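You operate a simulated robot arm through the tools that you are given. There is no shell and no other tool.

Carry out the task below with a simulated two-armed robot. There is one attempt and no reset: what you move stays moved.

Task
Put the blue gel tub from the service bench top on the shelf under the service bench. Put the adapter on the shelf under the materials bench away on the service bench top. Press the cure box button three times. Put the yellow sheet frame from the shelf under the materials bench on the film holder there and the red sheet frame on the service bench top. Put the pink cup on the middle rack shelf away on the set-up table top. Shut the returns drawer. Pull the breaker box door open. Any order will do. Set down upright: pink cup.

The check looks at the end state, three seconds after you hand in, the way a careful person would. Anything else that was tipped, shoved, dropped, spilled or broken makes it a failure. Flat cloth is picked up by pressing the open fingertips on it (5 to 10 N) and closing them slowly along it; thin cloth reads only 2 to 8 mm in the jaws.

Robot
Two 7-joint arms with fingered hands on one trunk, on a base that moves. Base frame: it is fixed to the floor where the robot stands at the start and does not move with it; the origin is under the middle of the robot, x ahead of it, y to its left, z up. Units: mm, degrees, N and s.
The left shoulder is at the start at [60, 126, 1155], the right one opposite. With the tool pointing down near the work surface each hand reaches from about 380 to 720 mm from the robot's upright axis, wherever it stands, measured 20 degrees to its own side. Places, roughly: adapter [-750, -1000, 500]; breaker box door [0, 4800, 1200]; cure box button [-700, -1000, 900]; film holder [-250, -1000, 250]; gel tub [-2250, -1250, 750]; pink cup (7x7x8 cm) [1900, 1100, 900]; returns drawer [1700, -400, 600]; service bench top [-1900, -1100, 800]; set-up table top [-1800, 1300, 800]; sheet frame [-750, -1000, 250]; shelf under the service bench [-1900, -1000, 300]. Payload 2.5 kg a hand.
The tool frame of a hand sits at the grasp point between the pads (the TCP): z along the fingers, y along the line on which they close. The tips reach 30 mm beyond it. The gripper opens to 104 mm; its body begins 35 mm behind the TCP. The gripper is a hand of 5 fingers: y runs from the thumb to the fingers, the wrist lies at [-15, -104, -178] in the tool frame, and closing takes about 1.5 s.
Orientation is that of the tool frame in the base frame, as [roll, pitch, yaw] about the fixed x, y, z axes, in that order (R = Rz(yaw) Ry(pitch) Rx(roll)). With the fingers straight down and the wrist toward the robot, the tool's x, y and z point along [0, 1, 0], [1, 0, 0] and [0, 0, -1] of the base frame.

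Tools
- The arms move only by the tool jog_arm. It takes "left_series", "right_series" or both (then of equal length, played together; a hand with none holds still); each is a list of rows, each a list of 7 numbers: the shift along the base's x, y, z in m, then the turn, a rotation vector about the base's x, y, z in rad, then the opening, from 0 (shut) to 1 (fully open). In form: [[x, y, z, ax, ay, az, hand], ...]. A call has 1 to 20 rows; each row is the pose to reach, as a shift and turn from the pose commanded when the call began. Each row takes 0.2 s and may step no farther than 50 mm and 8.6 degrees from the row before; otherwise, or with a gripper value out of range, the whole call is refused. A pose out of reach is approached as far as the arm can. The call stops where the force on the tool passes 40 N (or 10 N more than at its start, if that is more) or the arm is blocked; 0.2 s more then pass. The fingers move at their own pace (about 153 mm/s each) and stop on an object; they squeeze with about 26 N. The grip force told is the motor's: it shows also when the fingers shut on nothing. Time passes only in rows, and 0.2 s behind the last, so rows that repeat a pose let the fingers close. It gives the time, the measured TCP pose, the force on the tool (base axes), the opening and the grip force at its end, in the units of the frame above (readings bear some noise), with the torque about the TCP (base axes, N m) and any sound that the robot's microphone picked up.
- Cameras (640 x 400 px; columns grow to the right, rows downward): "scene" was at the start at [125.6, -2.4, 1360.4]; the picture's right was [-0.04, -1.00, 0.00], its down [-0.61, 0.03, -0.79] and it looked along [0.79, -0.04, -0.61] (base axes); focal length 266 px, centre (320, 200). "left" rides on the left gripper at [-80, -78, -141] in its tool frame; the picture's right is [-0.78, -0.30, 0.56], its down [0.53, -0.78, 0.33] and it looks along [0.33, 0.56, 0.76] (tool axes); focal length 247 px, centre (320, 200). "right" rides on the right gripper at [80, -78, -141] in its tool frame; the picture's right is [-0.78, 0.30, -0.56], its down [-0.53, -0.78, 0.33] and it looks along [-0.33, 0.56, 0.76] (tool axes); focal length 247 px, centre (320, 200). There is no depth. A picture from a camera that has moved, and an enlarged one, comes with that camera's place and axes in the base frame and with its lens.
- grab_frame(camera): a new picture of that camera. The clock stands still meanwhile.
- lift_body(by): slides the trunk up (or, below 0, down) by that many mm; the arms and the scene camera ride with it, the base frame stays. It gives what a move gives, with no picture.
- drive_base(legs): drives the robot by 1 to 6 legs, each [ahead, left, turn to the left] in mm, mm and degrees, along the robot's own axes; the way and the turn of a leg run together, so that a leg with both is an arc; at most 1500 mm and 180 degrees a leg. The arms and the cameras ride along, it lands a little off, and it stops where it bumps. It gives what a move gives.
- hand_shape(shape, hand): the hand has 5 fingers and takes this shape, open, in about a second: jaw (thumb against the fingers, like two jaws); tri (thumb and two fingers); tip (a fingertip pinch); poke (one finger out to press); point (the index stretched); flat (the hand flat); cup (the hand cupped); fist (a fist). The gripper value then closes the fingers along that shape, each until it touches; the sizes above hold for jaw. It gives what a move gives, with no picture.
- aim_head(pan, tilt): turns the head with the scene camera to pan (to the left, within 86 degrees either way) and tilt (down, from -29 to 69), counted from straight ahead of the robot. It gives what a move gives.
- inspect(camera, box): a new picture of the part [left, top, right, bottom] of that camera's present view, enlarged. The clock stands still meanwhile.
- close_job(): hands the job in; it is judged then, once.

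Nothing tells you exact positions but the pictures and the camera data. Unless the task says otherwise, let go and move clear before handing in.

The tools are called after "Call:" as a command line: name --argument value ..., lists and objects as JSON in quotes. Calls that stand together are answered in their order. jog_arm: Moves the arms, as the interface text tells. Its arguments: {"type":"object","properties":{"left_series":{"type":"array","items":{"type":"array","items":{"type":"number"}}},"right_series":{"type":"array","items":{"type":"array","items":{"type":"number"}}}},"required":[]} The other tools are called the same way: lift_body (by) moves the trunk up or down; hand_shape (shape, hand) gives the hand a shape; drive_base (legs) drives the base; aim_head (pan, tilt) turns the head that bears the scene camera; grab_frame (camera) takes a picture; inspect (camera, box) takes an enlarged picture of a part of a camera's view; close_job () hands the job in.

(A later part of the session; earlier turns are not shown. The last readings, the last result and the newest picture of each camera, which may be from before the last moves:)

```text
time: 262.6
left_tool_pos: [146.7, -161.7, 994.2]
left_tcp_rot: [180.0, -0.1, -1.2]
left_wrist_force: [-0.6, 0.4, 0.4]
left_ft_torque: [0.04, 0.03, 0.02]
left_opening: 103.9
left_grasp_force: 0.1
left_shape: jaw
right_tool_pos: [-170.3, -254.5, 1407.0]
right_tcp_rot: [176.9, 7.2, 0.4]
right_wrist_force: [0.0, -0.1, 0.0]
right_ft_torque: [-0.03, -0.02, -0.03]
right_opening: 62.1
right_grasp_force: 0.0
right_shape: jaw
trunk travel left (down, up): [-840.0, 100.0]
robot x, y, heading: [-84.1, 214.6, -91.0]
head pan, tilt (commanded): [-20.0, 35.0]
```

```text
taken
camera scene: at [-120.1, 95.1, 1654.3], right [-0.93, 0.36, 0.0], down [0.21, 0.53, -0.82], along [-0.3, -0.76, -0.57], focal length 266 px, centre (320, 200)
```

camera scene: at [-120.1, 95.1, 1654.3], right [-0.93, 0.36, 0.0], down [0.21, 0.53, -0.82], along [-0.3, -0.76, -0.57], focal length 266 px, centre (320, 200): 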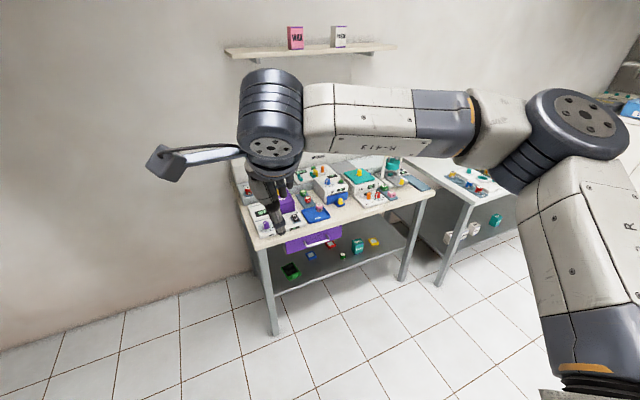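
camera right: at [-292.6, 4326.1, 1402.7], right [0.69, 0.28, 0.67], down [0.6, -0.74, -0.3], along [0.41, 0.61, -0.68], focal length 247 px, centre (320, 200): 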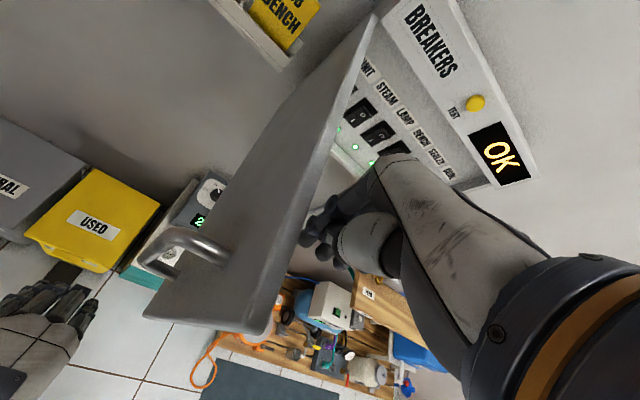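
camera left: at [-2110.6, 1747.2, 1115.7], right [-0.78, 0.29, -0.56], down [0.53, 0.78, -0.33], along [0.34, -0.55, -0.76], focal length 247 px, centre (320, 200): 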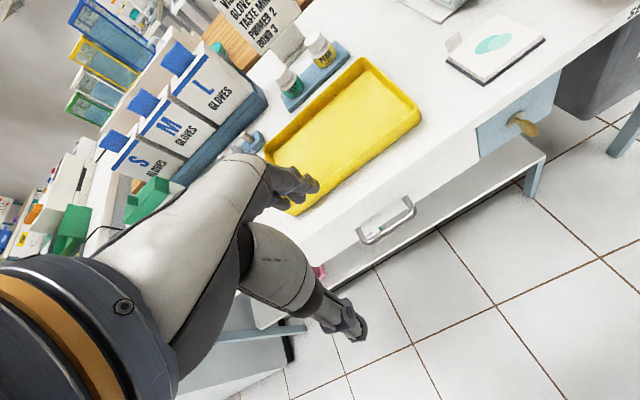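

Call:
drive_base --legs '[[250, -400, 0]]'

Call:
aim_head --pan 0 --tilt 45

Call:
grab_frame --camera "scene"

Call:
inspect --camera "scene" --box '[180, 60, 420, 210]'

Call:
inspect --camera "scene" --box '[200, 180, 440, 330]'

```text
time: 265.4
left_tool_pos: [-260.5, -402.8, 993.7]
left_tcp_rot: [-180.0, 0.0, -0.8]
left_wrist_force: [-0.2, 0.7, -0.3]
left_ft_torque: [-0.02, 0.0, -0.02]
left_opening: 103.6
left_grasp_force: 0.1
left_shape: jaw
right_tool_pos: [-575.4, -496.4, 1407.1]
right_tcp_rot: [176.9, 7.3, 0.7]
right_wrist_force: [0.7, -0.3, 0.1]
right_ft_torque: [0.01, -0.01, -0.03]
right_opening: 62.0
right_grasp_force: 0.1
right_shape: jaw
trunk travel left (down, up): [-840.0, 100.0]
robot x, y, heading: [-496.5, -26.8, -90.6]
head pan, tilt (commanded): [-20.0, 35.0]
```

```text
time: 266.2
left_tool_pos: [-258.7, -403.0, 993.6]
left_tcp_rot: [180.0, 0.1, -0.8]
left_wrist_force: [-0.6, 0.0, 0.0]
left_ft_torque: [0.03, 0.03, -0.02]
left_opening: 103.5
left_grasp_force: 0.1
left_shape: jaw
right_tool_pos: [-576.0, -496.3, 1405.9]
right_tcp_rot: [177.0, 7.3, 0.7]
right_wrist_force: [0.0, 0.0, -0.3]
right_ft_torque: [-0.01, -0.03, 0.0]
right_opening: 62.2
right_grasp_force: 0.1
right_shape: jaw
trunk travel left (down, up): [-840.0, 100.0]
robot x, y, heading: [-495.0, -25.6, -90.8]
head pan, tilt (commanded): [0.0, 45.0]
```

```text
taken
camera scene: at [-498.0, -145.9, 1639.5], right [-1.0, 0.02, 0.0], down [0.01, 0.71, -0.71], along [-0.01, -0.71, -0.71], focal length 266 px, centre (320, 200)
```

scene: 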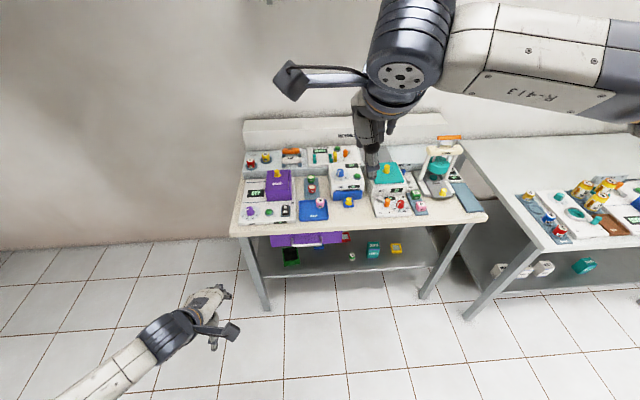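

```text
2.67 times, centred on (300, 135) of scene
camera zoom: at [-498.0, -145.9, 1639.5], right [-1.0, 0.02, 0.0], down [0.01, 0.71, -0.71], along [-0.01, -0.71, -0.71], focal length 709 px, centre (373, 373)
```

zoom: 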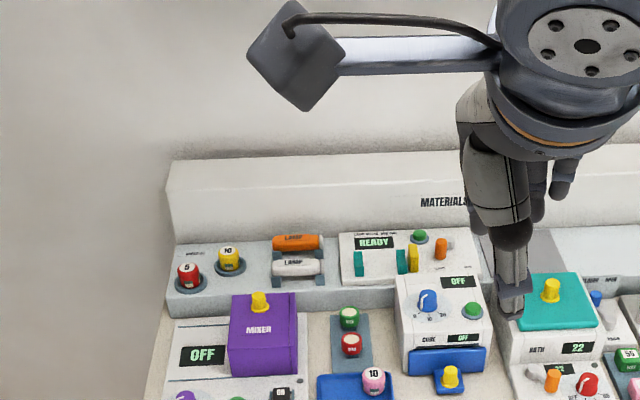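

```text
2.67 times, centred on (320, 255) of scene
camera zoom: at [-498.0, -145.9, 1639.5], right [-1.0, 0.02, 0.0], down [0.01, 0.71, -0.71], along [-0.01, -0.71, -0.71], focal length 709 px, centre (320, 53)
```

zoom: 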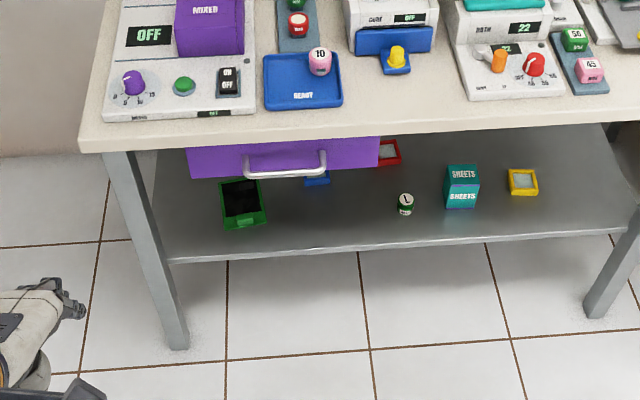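

I see the cure box (white, blue knob, green button) on the bench top, and below on the shelf the green film holder and red, blue and yellow sheet frames. I lower the trunk to look at the shelf.

Call:
lift_body --by -650

Call:
aim_head --pan 0 --tilt 35

Call:
grab_frame --camera "scene"

Call:
inspect --camera "scene" --box '[120, 170, 440, 370]'

```text
refused: -650 is not a number from -400 to 400
```

```text
time: 267.0
left_tool_pos: [-259.7, -402.6, 993.9]
left_tcp_rot: [179.9, 0.0, -0.8]
left_wrist_force: [-0.6, 0.0, -0.1]
left_ft_torque: [0.05, -0.02, 0.01]
left_opening: 103.8
left_grasp_force: 0.0
left_shape: jaw
right_tool_pos: [-575.3, -496.2, 1406.4]
right_tcp_rot: [177.0, 7.4, 0.8]
right_wrist_force: [0.6, 0.5, -0.2]
right_ft_torque: [0.01, 0.0, -0.02]
right_opening: 62.0
right_grasp_force: 0.1
right_shape: jaw
trunk travel left (down, up): [-840.0, 100.0]
robot x, y, heading: [-494.1, -27.8, -90.8]
head pan, tilt (commanded): [0.0, 35.0]
```

```text
taken
camera scene: at [-498.2, -152.7, 1654.2], right [-1.0, 0.01, 0.0], down [0.01, 0.57, -0.82], along [-0.01, -0.82, -0.57], focal length 266 px, centre (320, 200)
```

scene: 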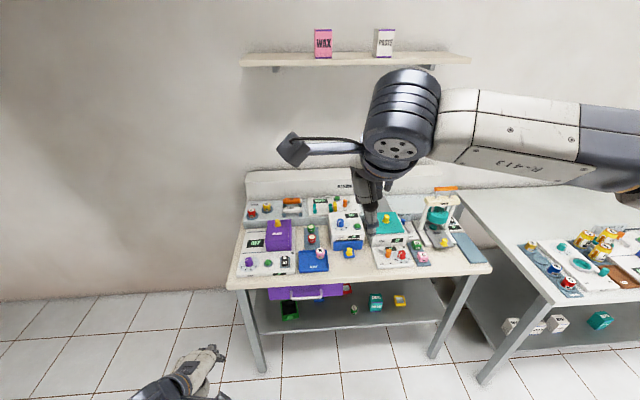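

```text
2.00 times, centred on (280, 270) of scene
camera zoom: at [-498.2, -152.7, 1654.2], right [-1.0, 0.01, 0.0], down [0.01, 0.57, -0.82], along [-0.01, -0.82, -0.57], focal length 532 px, centre (400, 60)
```

zoom: 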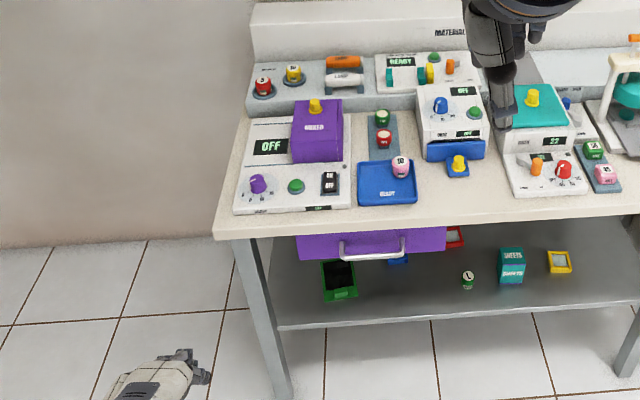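

Call:
lift_body --by -400

Call:
lift_body --by -300

Call:
aim_head --pan 0 --tilt 30

Call:
grab_frame --camera "scene"

Call:
inspect --camera "scene" --box '[180, 140, 480, 328]'

```text
time: 270.8
left_tool_pos: [-260.2, -404.1, 593.8]
left_tcp_rot: [-180.0, 0.1, -0.9]
left_wrist_force: [-1.1, 0.5, -0.2]
left_ft_torque: [-0.01, 0.0, -0.02]
left_opening: 103.6
left_grasp_force: 0.0
left_shape: jaw
right_tool_pos: [-576.4, -497.2, 1006.8]
right_tcp_rot: [177.1, 7.4, 0.8]
right_wrist_force: [0.0, 0.4, -0.2]
right_ft_torque: [-0.01, 0.03, 0.0]
right_opening: 61.9
right_grasp_force: 0.0
right_shape: jaw
trunk travel left (down, up): [-440.0, 500.0]
robot x, y, heading: [-498.9, -25.0, -90.8]
head pan, tilt (commanded): [0.0, 35.0]
```

```text
time: 273.8
left_tool_pos: [-259.9, -403.1, 294.3]
left_tcp_rot: [-179.9, 0.1, -0.8]
left_wrist_force: [-0.2, -0.2, 0.2]
left_ft_torque: [-0.02, 0.02, 0.01]
left_opening: 103.5
left_grasp_force: 0.1
left_shape: jaw
right_tool_pos: [-576.5, -495.3, 706.0]
right_tcp_rot: [177.0, 7.2, 0.8]
right_wrist_force: [0.2, 0.3, 0.1]
right_ft_torque: [-0.01, -0.01, 0.02]
right_opening: 62.1
right_grasp_force: 0.0
right_shape: jaw
trunk travel left (down, up): [-140.0, 800.0]
robot x, y, heading: [-496.5, -23.9, -90.5]
head pan, tilt (commanded): [0.0, 35.0]
```

```text
time: 274.5
left_tool_pos: [-260.5, -403.8, 294.4]
left_tcp_rot: [180.0, 0.1, -0.8]
left_wrist_force: [-0.7, -0.4, 0.1]
left_ft_torque: [0.01, 0.02, 0.03]
left_opening: 103.7
left_grasp_force: 0.0
left_shape: jaw
right_tool_pos: [-576.0, -496.6, 706.6]
right_tcp_rot: [176.9, 7.2, 0.8]
right_wrist_force: [0.4, 0.8, -0.1]
right_ft_torque: [0.01, -0.03, -0.04]
right_opening: 61.8
right_grasp_force: 0.0
right_shape: jaw
trunk travel left (down, up): [-140.0, 800.0]
robot x, y, heading: [-494.8, -28.7, -90.8]
head pan, tilt (commanded): [0.0, 30.0]
```

```text
taken
camera scene: at [-498.2, -155.1, 962.0], right [-1.0, 0.01, 0.0], down [0.01, 0.5, -0.87], along [-0.01, -0.87, -0.5], focal length 266 px, centre (320, 200)
```

scene: 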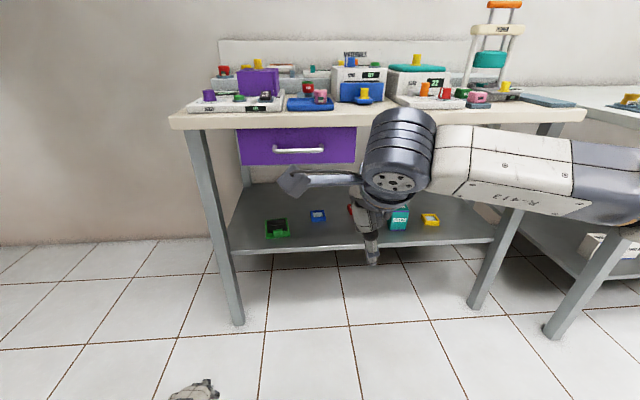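

```text
2.13 times, centred on (330, 234) of scene
camera zoom: at [-498.2, -155.1, 962.0], right [-1.0, 0.01, 0.0], down [0.01, 0.5, -0.87], along [-0.01, -0.87, -0.5], focal length 566 px, centre (299, 128)
```

zoom: 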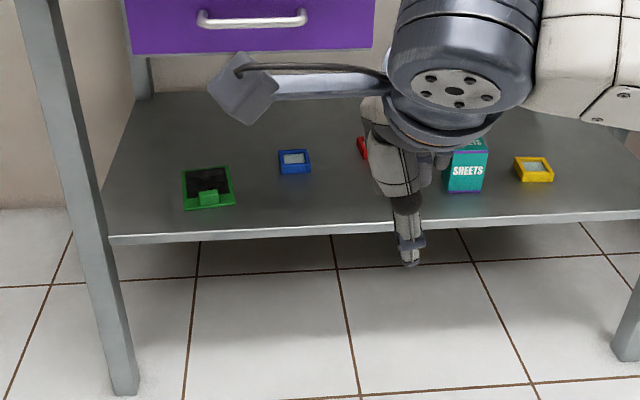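

The shelf is at about z=365. The film holder is at about (-346, -978), yellow frame at (-943, -1029). I move the right hand aside to view the remaining shelf items closely.

Call:
jog_arm --right_series '[[-0.045, 0.01, 0, 0, 0, 0, 0.6], [-0.09, 0.02, 0.0, 0, 0, 0, 0.6], [-0.13, 0.03, 0.03, 0, 0, 0, 0.6], [-0.17, 0.04, 0.06, 0, 0, 0, 0.6], [-0.2, 0.05, 0.1, 0, 0, 0, 0.6], [-0.22, 0.05, 0.14, 0, 0, 0, 0.6]]'

Call:
inspect --camera "scene" --box '[300, 180, 460, 280]'

Call:
inspect --camera "scene" --box '[230, 180, 390, 280]'

```text
refused: row 3 steps farther than a row can; nothing moved
```

```text
4.00 times, centred on (380, 230) of scene
camera zoom: at [-498.2, -155.1, 962.0], right [-1.0, 0.01, 0.0], down [0.01, 0.5, -0.87], along [-0.01, -0.87, -0.5], focal length 1063 px, centre (80, 80)
```

zoom: 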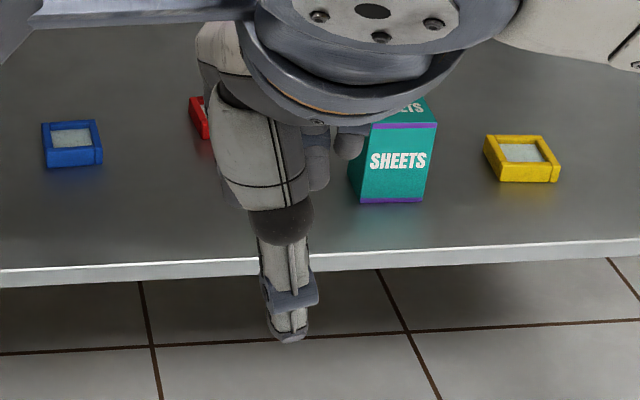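

```text
4.00 times, centred on (310, 230) of scene
camera zoom: at [-498.2, -155.1, 962.0], right [-1.0, 0.01, 0.0], down [0.01, 0.5, -0.87], along [-0.01, -0.87, -0.5], focal length 1063 px, centre (360, 80)
```

zoom: 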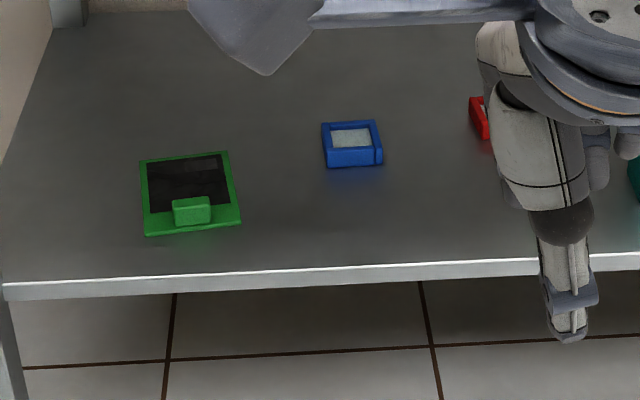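

Call:
jog_arm --right_series '[[-0.04, 0.01, 0, 0, 0, 0, 0.6], [-0.08, 0.02, 0.0, 0, 0, 0, 0.6], [-0.115, 0.03, 0.02, 0, 0, 0, 0.6], [-0.15, 0.04, 0.04, 0, 0, 0, 0.6], [-0.18, 0.05, 0.07, 0, 0, 0, 0.6], [-0.21, 0.05, 0.1, 0, 0, 0, 0.6]]'

Call:
inspect --camera "scene" --box '[320, 180, 480, 280]'

Call:
grab_frame --camera "scene"

```text
time: 275.9
left_tool_pos: [-260.8, -402.7, 294.9]
left_tcp_rot: [180.0, 0.0, -0.8]
left_wrist_force: [-0.5, -0.5, 0.3]
left_ft_torque: [0.01, 0.02, 0.0]
left_opening: 103.4
left_grasp_force: 0.1
left_shape: jaw
right_tool_pos: [-784.8, -446.8, 808.2]
right_tcp_rot: [177.0, 7.3, 0.9]
right_wrist_force: [0.8, 0.8, 0.1]
right_ft_torque: [0.0, 0.02, 0.02]
right_opening: 62.3
right_grasp_force: 0.0
right_shape: jaw
trunk travel left (down, up): [-140.0, 800.0]
robot x, y, heading: [-492.9, -24.1, -91.2]
head pan, tilt (commanded): [0.0, 30.0]
```

```text
4.00 times, centred on (400, 230) of scene
camera zoom: at [-498.1, -155.1, 962.0], right [-1.0, 0.01, 0.0], down [0.01, 0.5, -0.87], along [-0.01, -0.87, -0.5], focal length 1063 px, centre (0, 80)
```

zoom: 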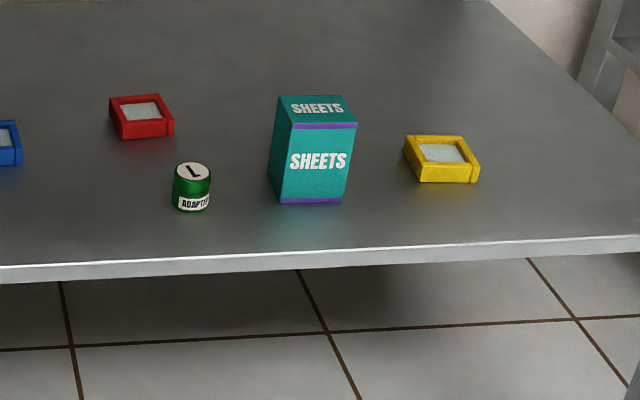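

```text
taken
camera scene: at [-498.1, -155.1, 962.0], right [-1.0, 0.01, 0.0], down [0.01, 0.5, -0.87], along [-0.01, -0.87, -0.5], focal length 266 px, centre (320, 200)
```

scene: 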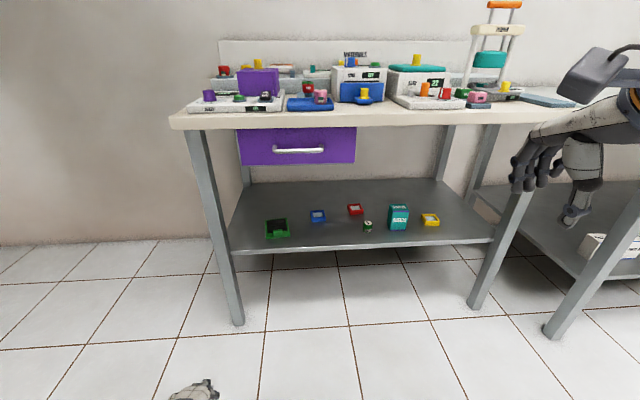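

The green can is labelled "ADAPTER" at about (-686, -965). Now I look closely at the cure box to find the button for pressing.

Call:
inspect --camera "scene" --box '[290, 40, 450, 140]'

Call:
lift_body --by 300

Call:
aim_head --pan 0 --tilt 40

Call:
grab_frame --camera "scene"

Call:
inspect --camera "scene" --box '[270, 110, 430, 210]'

```text
4.00 times, centred on (370, 90) of scene
camera zoom: at [-498.1, -155.1, 962.0], right [-1.0, 0.01, 0.0], down [0.01, 0.5, -0.87], along [-0.01, -0.87, -0.5], focal length 1063 px, centre (120, 640)
```

zoom: 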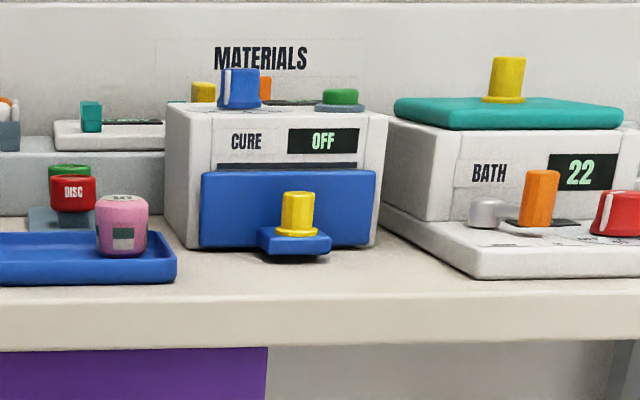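

```text
time: 278.9
left_tool_pos: [-259.2, -401.9, 592.9]
left_tcp_rot: [-179.9, -0.1, -0.8]
left_wrist_force: [0.4, 0.5, 0.0]
left_ft_torque: [0.02, -0.02, 0.01]
left_opening: 104.0
left_grasp_force: 0.1
left_shape: jaw
right_tool_pos: [-785.5, -447.5, 1107.8]
right_tcp_rot: [177.0, 7.2, 0.8]
right_wrist_force: [0.0, -0.3, -0.2]
right_ft_torque: [-0.01, 0.0, -0.01]
right_opening: 61.9
right_grasp_force: 0.1
right_shape: jaw
trunk travel left (down, up): [-440.0, 500.0]
robot x, y, heading: [-491.5, -27.6, -90.6]
head pan, tilt (commanded): [0.0, 30.0]
```

```text
time: 279.6
left_tool_pos: [-259.8, -404.6, 593.4]
left_tcp_rot: [-180.0, 0.1, -0.8]
left_wrist_force: [0.2, 0.2, -0.6]
left_ft_torque: [-0.01, 0.01, -0.03]
left_opening: 103.8
left_grasp_force: 0.1
left_shape: jaw
right_tool_pos: [-784.2, -448.3, 1109.1]
right_tcp_rot: [177.0, 7.4, 0.8]
right_wrist_force: [-0.8, -0.5, 0.6]
right_ft_torque: [0.02, 0.01, -0.02]
right_opening: 62.0
right_grasp_force: 0.1
right_shape: jaw
trunk travel left (down, up): [-440.0, 500.0]
robot x, y, heading: [-496.3, -28.2, -90.7]
head pan, tilt (commanded): [0.0, 40.0]
```

```text
taken
camera scene: at [-498.1, -149.7, 1246.7], right [-1.0, 0.01, 0.0], down [0.01, 0.64, -0.77], along [-0.01, -0.77, -0.64], focal length 266 px, centre (320, 200)
```

scene: 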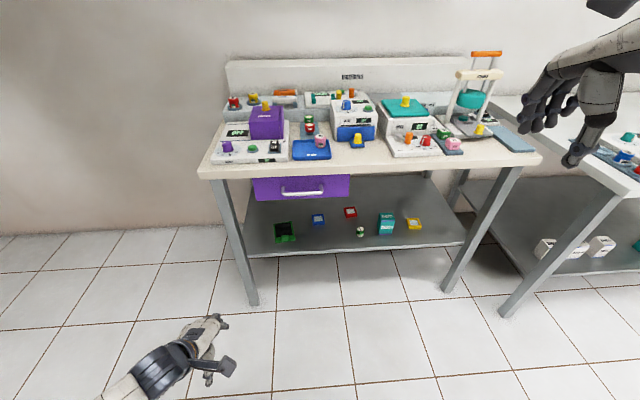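

```text
4.00 times, centred on (350, 160) of scene
camera zoom: at [-498.1, -149.7, 1246.7], right [-1.0, 0.01, 0.0], down [0.01, 0.64, -0.77], along [-0.01, -0.77, -0.64], focal length 1063 px, centre (200, 360)
```

zoom: 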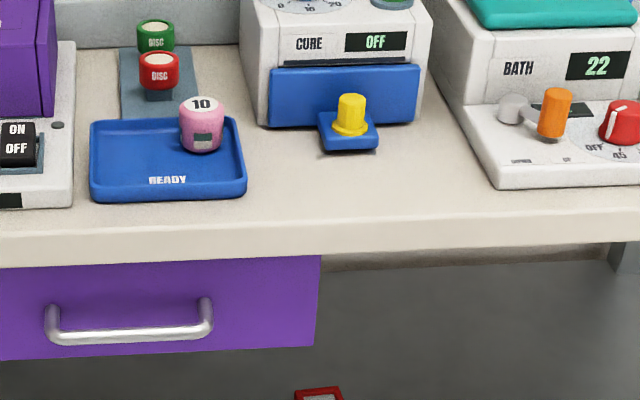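

The cure button triangulates to about (-668, -1008, 919). I shape the right hand to poke and straighten it to see where the fingertip lies.

Call:
hand_shape --hand "right" --shape "poke"

Call:
jog_arm --right_series '[[0.02, 0, 0, 0.02, -0.06, 0, 1], [0.04, 0, 0, 0.05, -0.126, 0, 1], [0.08, 0, 0, 0.05, -0.126, 0, 1], [0.117, 0, 0, 0.05, -0.126, 0, 1]]'

Call:
grab_frame --camera "right"

Call:
grab_frame --camera "scene"

```text
time: 280.5
left_tool_pos: [-258.5, -404.2, 594.6]
left_tcp_rot: [180.0, 0.0, -0.7]
left_wrist_force: [0.1, 0.5, 0.7]
left_ft_torque: [0.0, -0.01, -0.02]
left_opening: 103.6
left_grasp_force: 0.1
left_shape: jaw
right_tool_pos: [-784.2, -447.5, 1108.8]
right_tcp_rot: [176.9, 7.2, 0.9]
right_wrist_force: [0.0, 0.1, -0.2]
right_ft_torque: [0.0, -0.03, -0.04]
right_opening: 0.0
right_grasp_force: 0.0
right_shape: poke
trunk travel left (down, up): [-440.0, 500.0]
robot x, y, heading: [-493.4, -26.7, -91.0]
head pan, tilt (commanded): [0.0, 40.0]
```

```text
time: 281.5
left_tool_pos: [-259.3, -403.1, 594.1]
left_tcp_rot: [-180.0, 0.0, -0.7]
left_wrist_force: [-0.4, 0.0, -0.2]
left_ft_torque: [0.03, 0.03, 0.01]
left_opening: 103.7
left_grasp_force: 0.0
left_shape: jaw
right_tool_pos: [-667.7, -446.1, 1109.9]
right_tcp_rot: [179.7, 0.0, 0.9]
right_wrist_force: [-0.4, 0.8, -0.2]
right_ft_torque: [-0.02, 0.0, -0.03]
right_opening: 0.4
right_grasp_force: 0.0
right_shape: poke
trunk travel left (down, up): [-440.0, 500.0]
robot x, y, heading: [-495.5, -25.3, -90.8]
head pan, tilt (commanded): [0.0, 40.0]
```

```text
taken
camera right: at [-587.9, -366.0, 1249.6], right [-0.77, -0.31, 0.56], down [-0.55, 0.77, -0.34], along [-0.32, -0.57, -0.76], focal length 247 px, centre (320, 200)
```

right: 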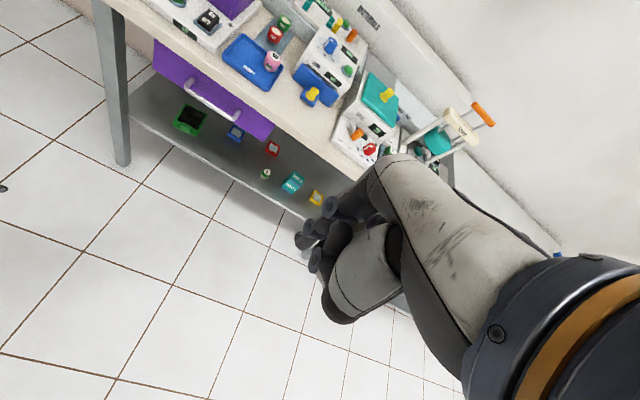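

```text
taken
camera scene: at [-497.8, -149.7, 1246.7], right [-1.0, 0.01, 0.0], down [0.01, 0.64, -0.77], along [-0.01, -0.77, -0.64], focal length 266 px, centre (320, 200)
```

scene: 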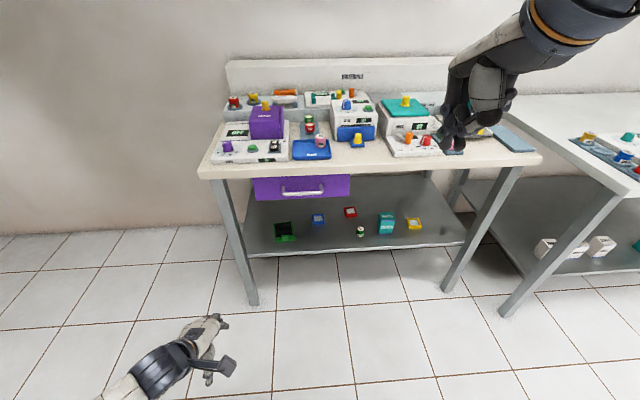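

Call:
inspect --camera "right" --box '[260, 150, 420, 330]'

Call:
inspect --camera "scene" --box '[410, 30, 570, 170]'

```text
2.22 times, centred on (340, 240) of right
camera zoom: at [-587.9, -366.0, 1249.6], right [-0.77, -0.31, 0.56], down [-0.55, 0.77, -0.34], along [-0.32, -0.57, -0.76], focal length 549 px, centre (276, 111)
```

zoom: 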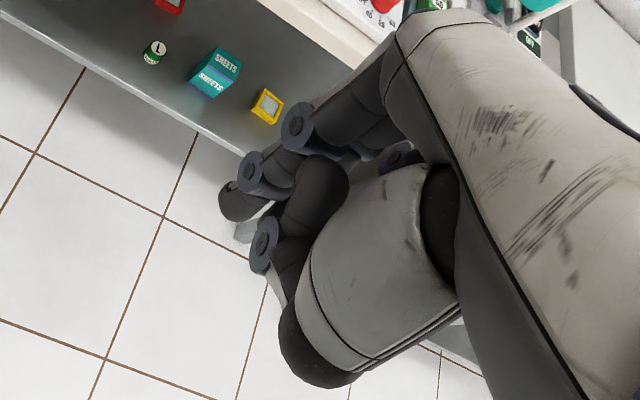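

```text
2.86 times, centred on (490, 100) of scene
camera zoom: at [-497.8, -149.7, 1246.7], right [-1.0, 0.01, 0.0], down [0.01, 0.64, -0.77], along [-0.01, -0.77, -0.64], focal length 760 px, centre (-166, 486)
```

zoom: 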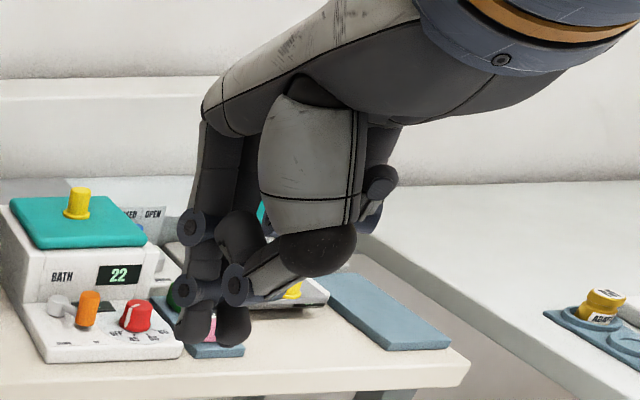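

In "poke" the thumb tip sits next to the index tip. I try "point", which should stretch the index alone.

Call:
hand_shape --hand "right" --shape "point"

Call:
inspect --camera "right" --box '[240, 150, 400, 330]'

Call:
inspect --camera "scene" --box '[410, 40, 570, 180]'

```text
time: 282.4
left_tool_pos: [-260.0, -403.8, 593.6]
left_tcp_rot: [-180.0, 0.1, -0.8]
left_wrist_force: [-0.6, -0.2, 0.2]
left_ft_torque: [0.01, 0.01, 0.03]
left_opening: 103.6
left_grasp_force: 0.0
left_shape: jaw
right_tool_pos: [-666.3, -446.3, 1107.8]
right_tcp_rot: [179.7, 0.1, 1.0]
right_wrist_force: [-0.2, 0.1, -0.3]
right_ft_torque: [0.0, 0.02, 0.0]
right_opening: 0.0
right_grasp_force: 0.0
right_shape: point
trunk travel left (down, up): [-440.0, 500.0]
robot x, y, heading: [-496.1, -29.0, -90.6]
head pan, tilt (commanded): [0.0, 40.0]
```

```text
2.22 times, centred on (320, 240) of right
camera zoom: at [-588.7, -366.1, 1249.5], right [-0.77, -0.31, 0.56], down [-0.55, 0.77, -0.34], along [-0.32, -0.57, -0.76], focal length 549 px, centre (320, 111)
```

zoom: 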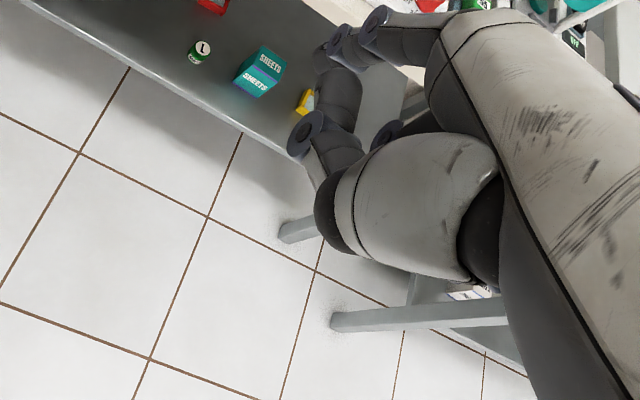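

```text
2.86 times, centred on (490, 110) of scene
camera zoom: at [-498.1, -149.7, 1246.7], right [-1.0, 0.01, 0.0], down [0.01, 0.64, -0.77], along [-0.01, -0.77, -0.64], focal length 760 px, centre (-166, 457)
```

zoom: 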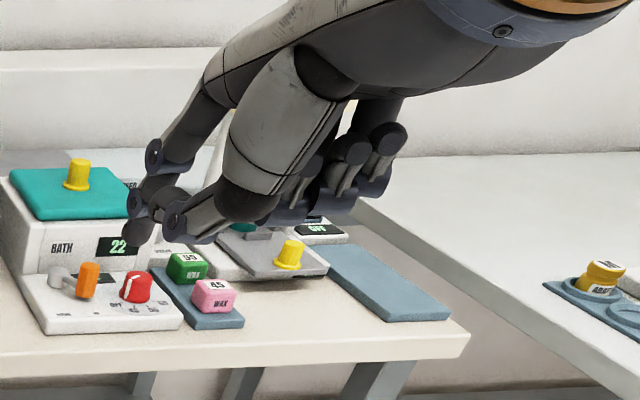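

"Point" stretches the index forward, not down, so "poke" is better for a downward press. I switch back and drive closer to the bench.

Call:
hand_shape --hand "right" --shape "poke"

Call:
drive_base --legs '[[370, 0, 0]]'

Call:
jog_arm --right_series '[[0, -0.045, -0.01, 0, 0, 0, 1], [0, -0.09, -0.02, 0, 0, 0, 1], [0, -0.135, -0.03, 0, 0, 0, 1], [0, -0.17, -0.04, 0, 0, 0, 1]]'

Call:
grab_frame --camera "scene"

Call:
grab_frame --camera "right"

```text
time: 283.3
left_tool_pos: [-260.4, -402.1, 594.0]
left_tcp_rot: [-180.0, 0.1, -0.8]
left_wrist_force: [-0.2, -0.8, -1.6]
left_ft_torque: [-0.01, -0.01, -0.02]
left_opening: 103.8
left_grasp_force: 0.1
left_shape: jaw
right_tool_pos: [-667.2, -447.1, 1107.6]
right_tcp_rot: [179.8, 0.0, 1.0]
right_wrist_force: [-0.2, -0.4, 0.9]
right_ft_torque: [0.0, 0.0, 0.04]
right_opening: 0.0
right_grasp_force: 0.0
right_shape: poke
trunk travel left (down, up): [-440.0, 500.0]
robot x, y, heading: [-493.6, -27.6, -90.7]
head pan, tilt (commanded): [0.0, 40.0]
```

```text
time: 285.7
left_tool_pos: [-265.2, -777.1, 595.0]
left_tcp_rot: [180.0, 0.0, -0.8]
left_wrist_force: [-0.6, -0.8, 0.4]
left_ft_torque: [-0.01, -0.02, 0.01]
left_opening: 103.7
left_grasp_force: 0.1
left_shape: jaw
right_tool_pos: [-672.8, -822.0, 1108.6]
right_tcp_rot: [179.7, 0.0, 1.0]
right_wrist_force: [-0.5, -0.1, -0.4]
right_ft_torque: [-0.02, 0.04, 0.02]
right_opening: 0.0
right_grasp_force: 0.2
right_shape: poke
trunk travel left (down, up): [-440.0, 500.0]
robot x, y, heading: [-504.1, -400.2, -90.9]
head pan, tilt (commanded): [0.0, 40.0]
```

```text
time: 286.7
left_tool_pos: [-265.3, -777.0, 594.5]
left_tcp_rot: [180.0, 0.0, -0.8]
left_wrist_force: [-0.3, -0.5, 0.1]
left_ft_torque: [0.01, -0.01, -0.01]
left_opening: 103.7
left_grasp_force: 0.0
left_shape: jaw
right_tool_pos: [-670.9, -990.3, 1068.2]
right_tcp_rot: [179.7, 0.0, 1.0]
right_wrist_force: [-0.2, 0.2, 0.1]
right_ft_torque: [0.0, 0.01, 0.02]
right_opening: 0.0
right_grasp_force: 0.1
right_shape: poke
trunk travel left (down, up): [-440.0, 500.0]
robot x, y, heading: [-501.0, -398.8, -90.5]
head pan, tilt (commanded): [0.0, 40.0]
```

```text
taken
camera scene: at [-503.5, -524.5, 1246.7], right [-1.0, 0.01, 0.0], down [0.01, 0.64, -0.77], along [-0.01, -0.77, -0.64], focal length 266 px, centre (320, 200)
```

scene: 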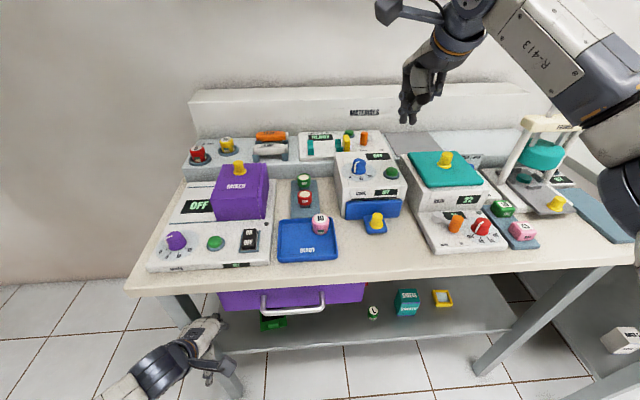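

```text
taken
camera right: at [-592.2, -910.0, 1208.2], right [-0.77, -0.31, 0.56], down [-0.55, 0.77, -0.34], along [-0.33, -0.57, -0.76], focal length 247 px, centre (320, 200)
```

right: 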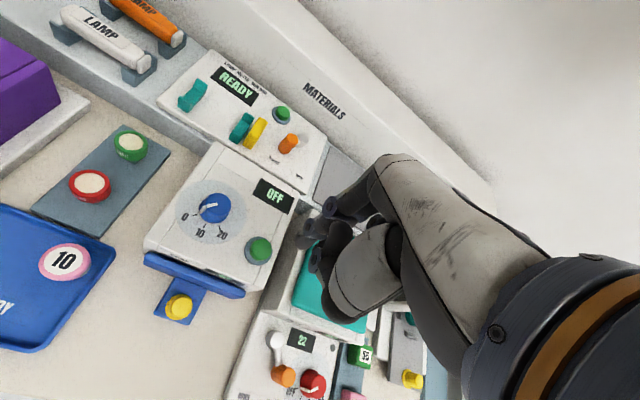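

Call:
inspect --camera "right" --box '[220, 160, 380, 280]'

Call:
inspect --camera "scene" --box '[340, 80, 460, 200]'

```text
3.33 times, centred on (300, 220) of right
camera zoom: at [-592.2, -910.0, 1208.2], right [-0.77, -0.31, 0.56], down [-0.55, 0.77, -0.34], along [-0.33, -0.57, -0.76], focal length 823 px, centre (387, 133)
```

zoom: 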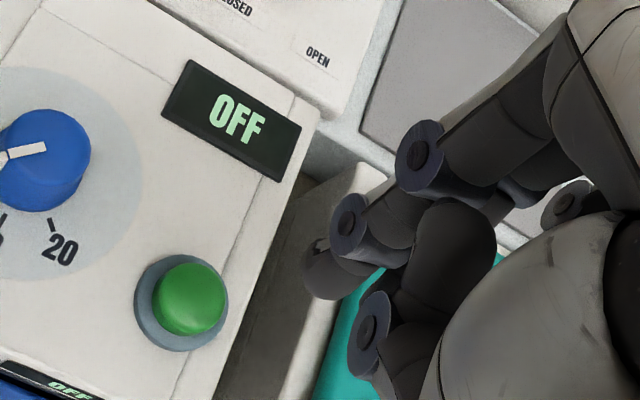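

```text
3.33 times, centred on (400, 140) of scene
camera zoom: at [-503.5, -524.5, 1246.7], right [-1.0, 0.01, 0.0], down [0.01, 0.64, -0.77], along [-0.01, -0.77, -0.64], focal length 886 px, centre (53, 400)
```

zoom: 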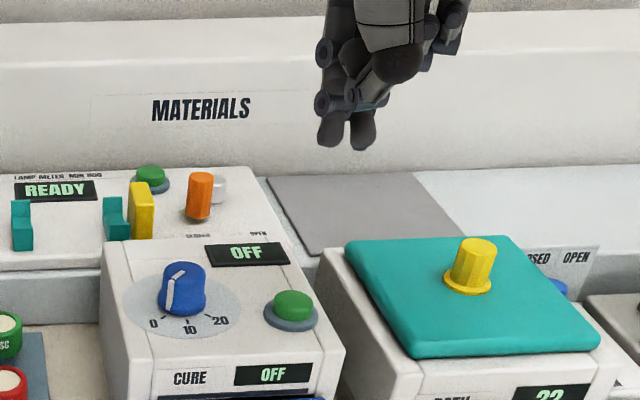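

The fingertip pair sits about 25 mm below the TCP. I move over the button at (-667, -1013) and come down to just above it.

Call:
jog_arm --right_series '[[0.002, -0.015, -0.03, 0, 0, 0, 1], [0.002, -0.027, -0.06, 0, 0, 0, 1], [0.002, -0.027, -0.08, 0, 0, 0, 1], [0.002, -0.027, -0.095, 0, 0, 0, 1]]'

Call:
inspect --camera "right" --box '[240, 160, 400, 280]'

Call:
inspect --camera "scene" --box '[340, 80, 460, 200]'

```text
time: 287.7
left_tool_pos: [-265.1, -777.3, 594.3]
left_tcp_rot: [179.9, 0.1, -0.8]
left_wrist_force: [-0.5, -0.7, -0.3]
left_ft_torque: [0.03, 0.04, 0.01]
left_opening: 103.7
left_grasp_force: 0.0
left_shape: jaw
right_tool_pos: [-671.3, -1017.8, 973.5]
right_tcp_rot: [179.8, 0.0, 1.0]
right_wrist_force: [-1.3, -1.2, -0.9]
right_ft_torque: [0.0, -0.01, -0.02]
right_opening: 0.1
right_grasp_force: 0.1
right_shape: poke
trunk travel left (down, up): [-440.0, 500.0]
robot x, y, heading: [-501.1, -403.3, -90.8]
head pan, tilt (commanded): [0.0, 40.0]
```

```text
3.33 times, centred on (320, 220) of right
camera zoom: at [-592.7, -937.5, 1113.8], right [-0.77, -0.31, 0.56], down [-0.55, 0.77, -0.34], along [-0.32, -0.57, -0.76], focal length 823 px, centre (320, 133)
```

zoom: 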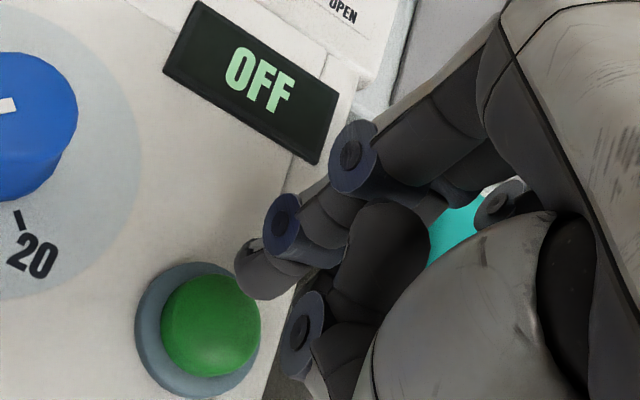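

```text
3.33 times, centred on (400, 140) of scene
camera zoom: at [-503.6, -524.4, 1246.7], right [-1.0, 0.01, 0.0], down [0.01, 0.64, -0.77], along [-0.01, -0.77, -0.64], focal length 886 px, centre (53, 400)
```

zoom: 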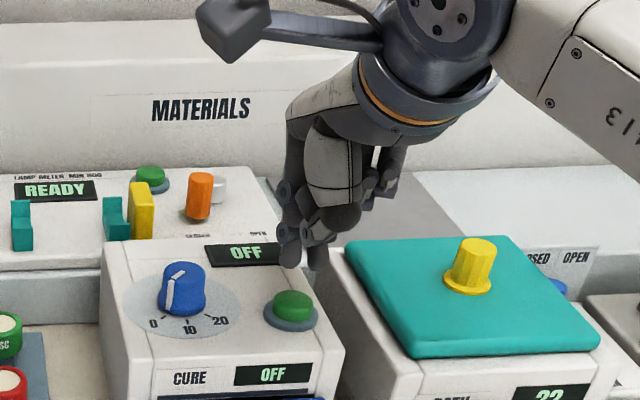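

Call:
jog_arm --right_series '[[0.004, 0.002, -0.008, 0, 0, 0, 1], [0.004, 0.002, -0.014, 0, 0, 0, 1], [0.004, 0.002, -0.018, 0, 0, 0, 1]]'

Call:
inspect --camera "right" --box '[240, 160, 400, 280]'

Call:
inspect --camera "scene" --box '[340, 100, 440, 200]'

```text
time: 288.5
left_tool_pos: [-265.9, -778.5, 592.7]
left_tcp_rot: [179.9, 0.0, -0.9]
left_wrist_force: [0.0, 1.4, -0.3]
left_ft_torque: [0.02, -0.01, -0.02]
left_opening: 103.8
left_grasp_force: 0.0
left_shape: jaw
right_tool_pos: [-667.9, -1015.7, 953.1]
right_tcp_rot: [179.7, 0.0, 1.0]
right_wrist_force: [0.3, 0.7, -0.6]
right_ft_torque: [0.02, -0.01, 0.02]
right_opening: 0.0
right_grasp_force: 0.1
right_shape: poke
trunk travel left (down, up): [-440.0, 500.0]
robot x, y, heading: [-497.9, -398.5, -90.8]
head pan, tilt (commanded): [0.0, 40.0]
```

```text
3.33 times, centred on (320, 220) of right
camera zoom: at [-588.6, -936.1, 1096.0], right [-0.77, -0.31, 0.56], down [-0.55, 0.77, -0.34], along [-0.32, -0.57, -0.76], focal length 823 px, centre (320, 133)
```

zoom: 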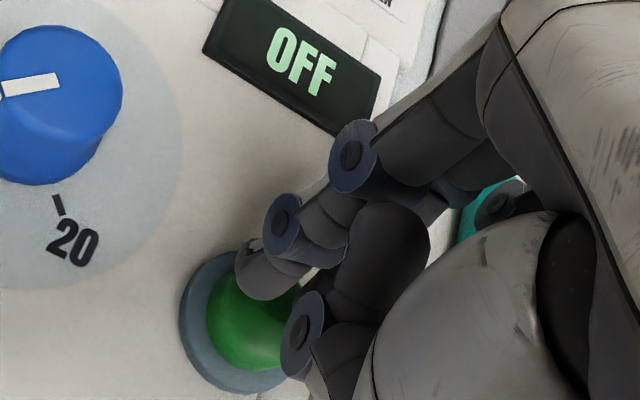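

```text
4.00 times, centred on (390, 150) of scene
camera zoom: at [-503.6, -524.4, 1246.7], right [-1.0, 0.01, 0.0], down [0.01, 0.64, -0.77], along [-0.01, -0.77, -0.64], focal length 1063 px, centre (40, 400)
```

zoom: 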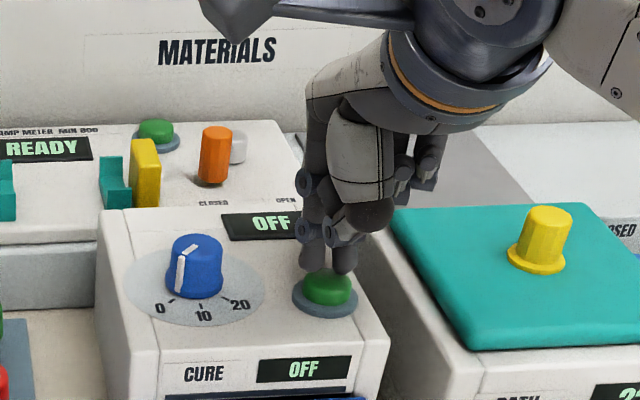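

The tips are right above the green button. First press: lower in small steps.

Call:
jog_arm --right_series '[[0, 0, -0.003, 0, 0, 0, 1], [0, 0, -0.006, 0, 0, 0, 1], [0, 0, -0.009, 0, 0, 0, 1]]'

Call:
inspect --camera "scene" --box '[340, 100, 440, 200]'

```text
time: 289.3
left_tool_pos: [-264.6, -776.8, 594.9]
left_tcp_rot: [179.9, 0.1, -0.7]
left_wrist_force: [0.3, 0.1, -0.1]
left_ft_torque: [0.01, 0.03, 0.02]
left_opening: 103.5
left_grasp_force: 0.2
left_shape: jaw
right_tool_pos: [-667.0, -1015.3, 948.5]
right_tcp_rot: [179.7, 0.0, 0.9]
right_wrist_force: [0.3, -1.0, 3.2]
right_ft_torque: [-0.05, 0.05, 0.02]
right_opening: 0.0
right_grasp_force: 0.0
right_shape: poke
trunk travel left (down, up): [-440.0, 500.0]
robot x, y, heading: [-498.9, -402.0, -90.7]
head pan, tilt (commanded): [0.0, 40.0]
heard: click
```

```text
4.00 times, centred on (390, 150) of scene
camera zoom: at [-503.6, -524.1, 1246.8], right [-1.0, 0.01, 0.0], down [0.01, 0.64, -0.77], along [-0.01, -0.77, -0.64], focal length 1063 px, centre (40, 400)
```

zoom: 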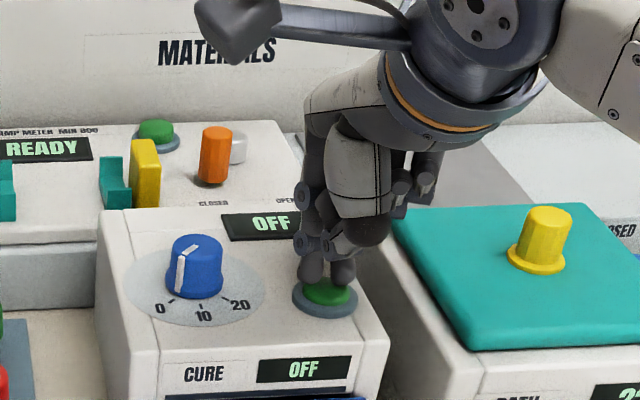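

A click was heard – press one. I raise the finger to let the button return.

Call:
jog_arm --right_series '[[0, 0, 0.006, 0, 0, 0, 1], [0, 0, 0.012, 0, 0, 0, 1], [0, 0, 0.014, 0, 0, 0, 1], [0, 0, 0.014, 0, 0, 0, 1]]'

Call:
inspect --camera "scene" --box '[340, 100, 440, 200]'

```text
time: 290.3
left_tool_pos: [-265.5, -777.5, 594.0]
left_tcp_rot: [179.9, 0.1, -0.8]
left_wrist_force: [1.3, 0.0, 0.1]
left_ft_torque: [0.01, 0.03, 0.0]
left_opening: 103.4
left_grasp_force: 0.0
left_shape: jaw
right_tool_pos: [-666.7, -1014.6, 961.2]
right_tcp_rot: [179.8, 0.0, 1.1]
right_wrist_force: [-0.6, -0.5, 0.9]
right_ft_torque: [-0.02, 0.0, 0.05]
right_opening: 0.0
right_grasp_force: 0.1
right_shape: poke
trunk travel left (down, up): [-440.0, 500.0]
robot x, y, heading: [-502.8, -400.0, -90.8]
head pan, tilt (commanded): [0.0, 40.0]
```

```text
4.00 times, centred on (390, 150) of scene
camera zoom: at [-503.6, -524.3, 1246.7], right [-1.0, 0.01, 0.0], down [0.01, 0.64, -0.77], along [-0.01, -0.77, -0.64], focal length 1063 px, centre (40, 400)
```

zoom: 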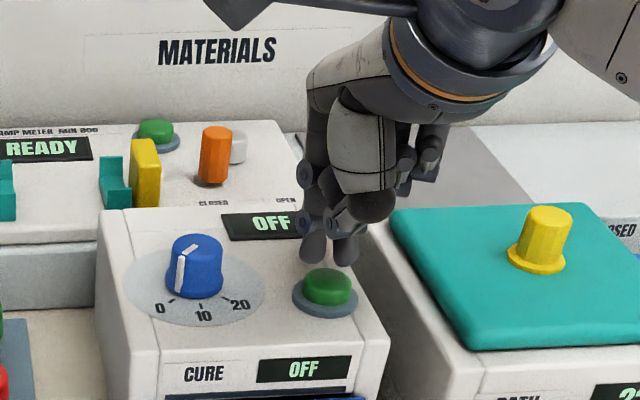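

Call:
jog_arm --right_series '[[0, 0, -0.005, 0, 0, 0, 1], [0, 0, -0.009, 0, 0, 0, 1], [0, 0, -0.012, 0, 0, 0, 1], [0, 0, -0.014, 0, 0, 0, 1]]'

Call:
jog_arm --right_series '[[0, 0, 0.006, 0, 0, 0, 1], [0, 0, 0.012, 0, 0, 0, 1], [0, 0, 0.014, 0, 0, 0, 1], [0, 0, 0.014, 0, 0, 0, 1]]'

```text
time: 291.3
left_tool_pos: [-265.4, -777.4, 593.8]
left_tcp_rot: [179.9, 0.1, -0.8]
left_wrist_force: [-0.8, 0.1, 0.3]
left_ft_torque: [-0.03, 0.01, 0.01]
left_opening: 103.6
left_grasp_force: 0.0
left_shape: jaw
right_tool_pos: [-666.7, -1016.5, 946.2]
right_tcp_rot: [179.6, 0.0, 0.9]
right_wrist_force: [-0.1, -1.5, 3.3]
right_ft_torque: [-0.01, 0.02, 0.04]
right_opening: 0.1
right_grasp_force: 0.1
right_shape: poke
trunk travel left (down, up): [-440.0, 500.0]
robot x, y, heading: [-499.6, -400.5, -90.9]
head pan, tilt (commanded): [0.0, 40.0]
heard: click
```

```text
time: 292.3
left_tool_pos: [-265.2, -776.3, 593.3]
left_tcp_rot: [179.9, 0.1, -0.8]
left_wrist_force: [0.3, -0.4, -0.5]
left_ft_torque: [0.01, 0.0, -0.02]
left_opening: 104.1
left_grasp_force: 0.0
left_shape: jaw
right_tool_pos: [-665.9, -1016.2, 961.3]
right_tcp_rot: [179.8, 0.0, 1.0]
right_wrist_force: [0.1, 0.2, -0.4]
right_ft_torque: [0.0, 0.01, 0.0]
right_opening: 0.0
right_grasp_force: 0.0
right_shape: poke
trunk travel left (down, up): [-440.0, 500.0]
robot x, y, heading: [-503.0, -401.8, -90.8]
head pan, tilt (commanded): [0.0, 40.0]
```

Second click heard and the button is released. Now the third press, then I rise clear.

Call:
jog_arm --right_series '[[0, 0, -0.005, 0, 0, 0, 1], [0, 0, -0.009, 0, 0, 0, 1], [0, 0, -0.012, 0, 0, 0, 1], [0, 0, -0.014, 0, 0, 0, 1]]'

Call:
jog_arm --right_series '[[0, 0, 0.006, 0, 0, 0, 1], [0, 0, 0.014, 0, 0, 0, 1], [0, 0, 0.05, 0, 0, 0, 1], [0, 0.02, 0.09, 0, 0, 0, 1], [0, 0.05, 0.12, 0, 0, 0, 1], [0, 0.09, 0.13, 0, 0, 0, 1]]'

Call:
inspect --camera "scene" --box '[340, 100, 440, 200]'

```text
time: 293.3
left_tool_pos: [-266.4, -777.5, 593.0]
left_tcp_rot: [180.0, 0.1, -0.8]
left_wrist_force: [0.9, 0.1, 0.6]
left_ft_torque: [0.02, -0.02, 0.01]
left_opening: 103.5
left_grasp_force: 0.1
left_shape: jaw
right_tool_pos: [-667.1, -1016.8, 948.0]
right_tcp_rot: [179.6, 0.0, 1.1]
right_wrist_force: [0.1, -1.6, 4.6]
right_ft_torque: [-0.01, 0.06, 0.04]
right_opening: 0.0
right_grasp_force: 0.0
right_shape: poke
trunk travel left (down, up): [-440.0, 500.0]
robot x, y, heading: [-503.6, -404.1, -90.7]
head pan, tilt (commanded): [0.0, 40.0]
heard: click
```

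```text
time: 294.7
left_tool_pos: [-265.2, -777.2, 594.9]
left_tcp_rot: [179.9, 0.1, -0.8]
left_wrist_force: [0.1, -1.1, -0.3]
left_ft_torque: [0.0, -0.01, -0.02]
left_opening: 103.5
left_grasp_force: 0.2
left_shape: jaw
right_tool_pos: [-668.8, -925.6, 1076.5]
right_tcp_rot: [179.7, 0.0, 1.0]
right_wrist_force: [-1.0, 1.1, 0.1]
right_ft_torque: [0.02, 0.04, -0.03]
right_opening: 0.0
right_grasp_force: 0.1
right_shape: poke
trunk travel left (down, up): [-440.0, 500.0]
robot x, y, heading: [-498.9, -401.3, -90.8]
head pan, tilt (commanded): [0.0, 40.0]
```

```text
4.00 times, centred on (390, 150) of scene
camera zoom: at [-503.6, -524.2, 1246.7], right [-1.0, 0.01, 0.0], down [0.01, 0.64, -0.77], along [-0.01, -0.77, -0.64], focal length 1063 px, centre (40, 400)
```

zoom: 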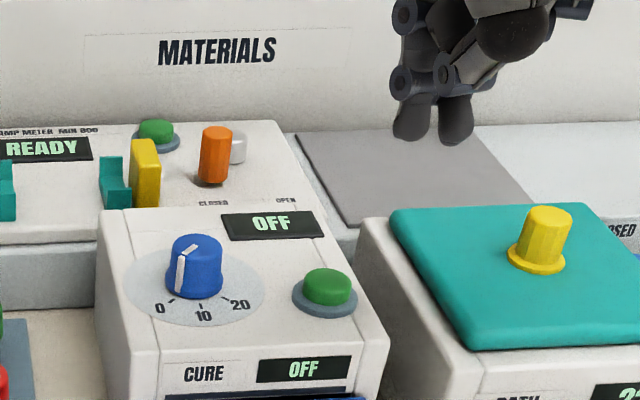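

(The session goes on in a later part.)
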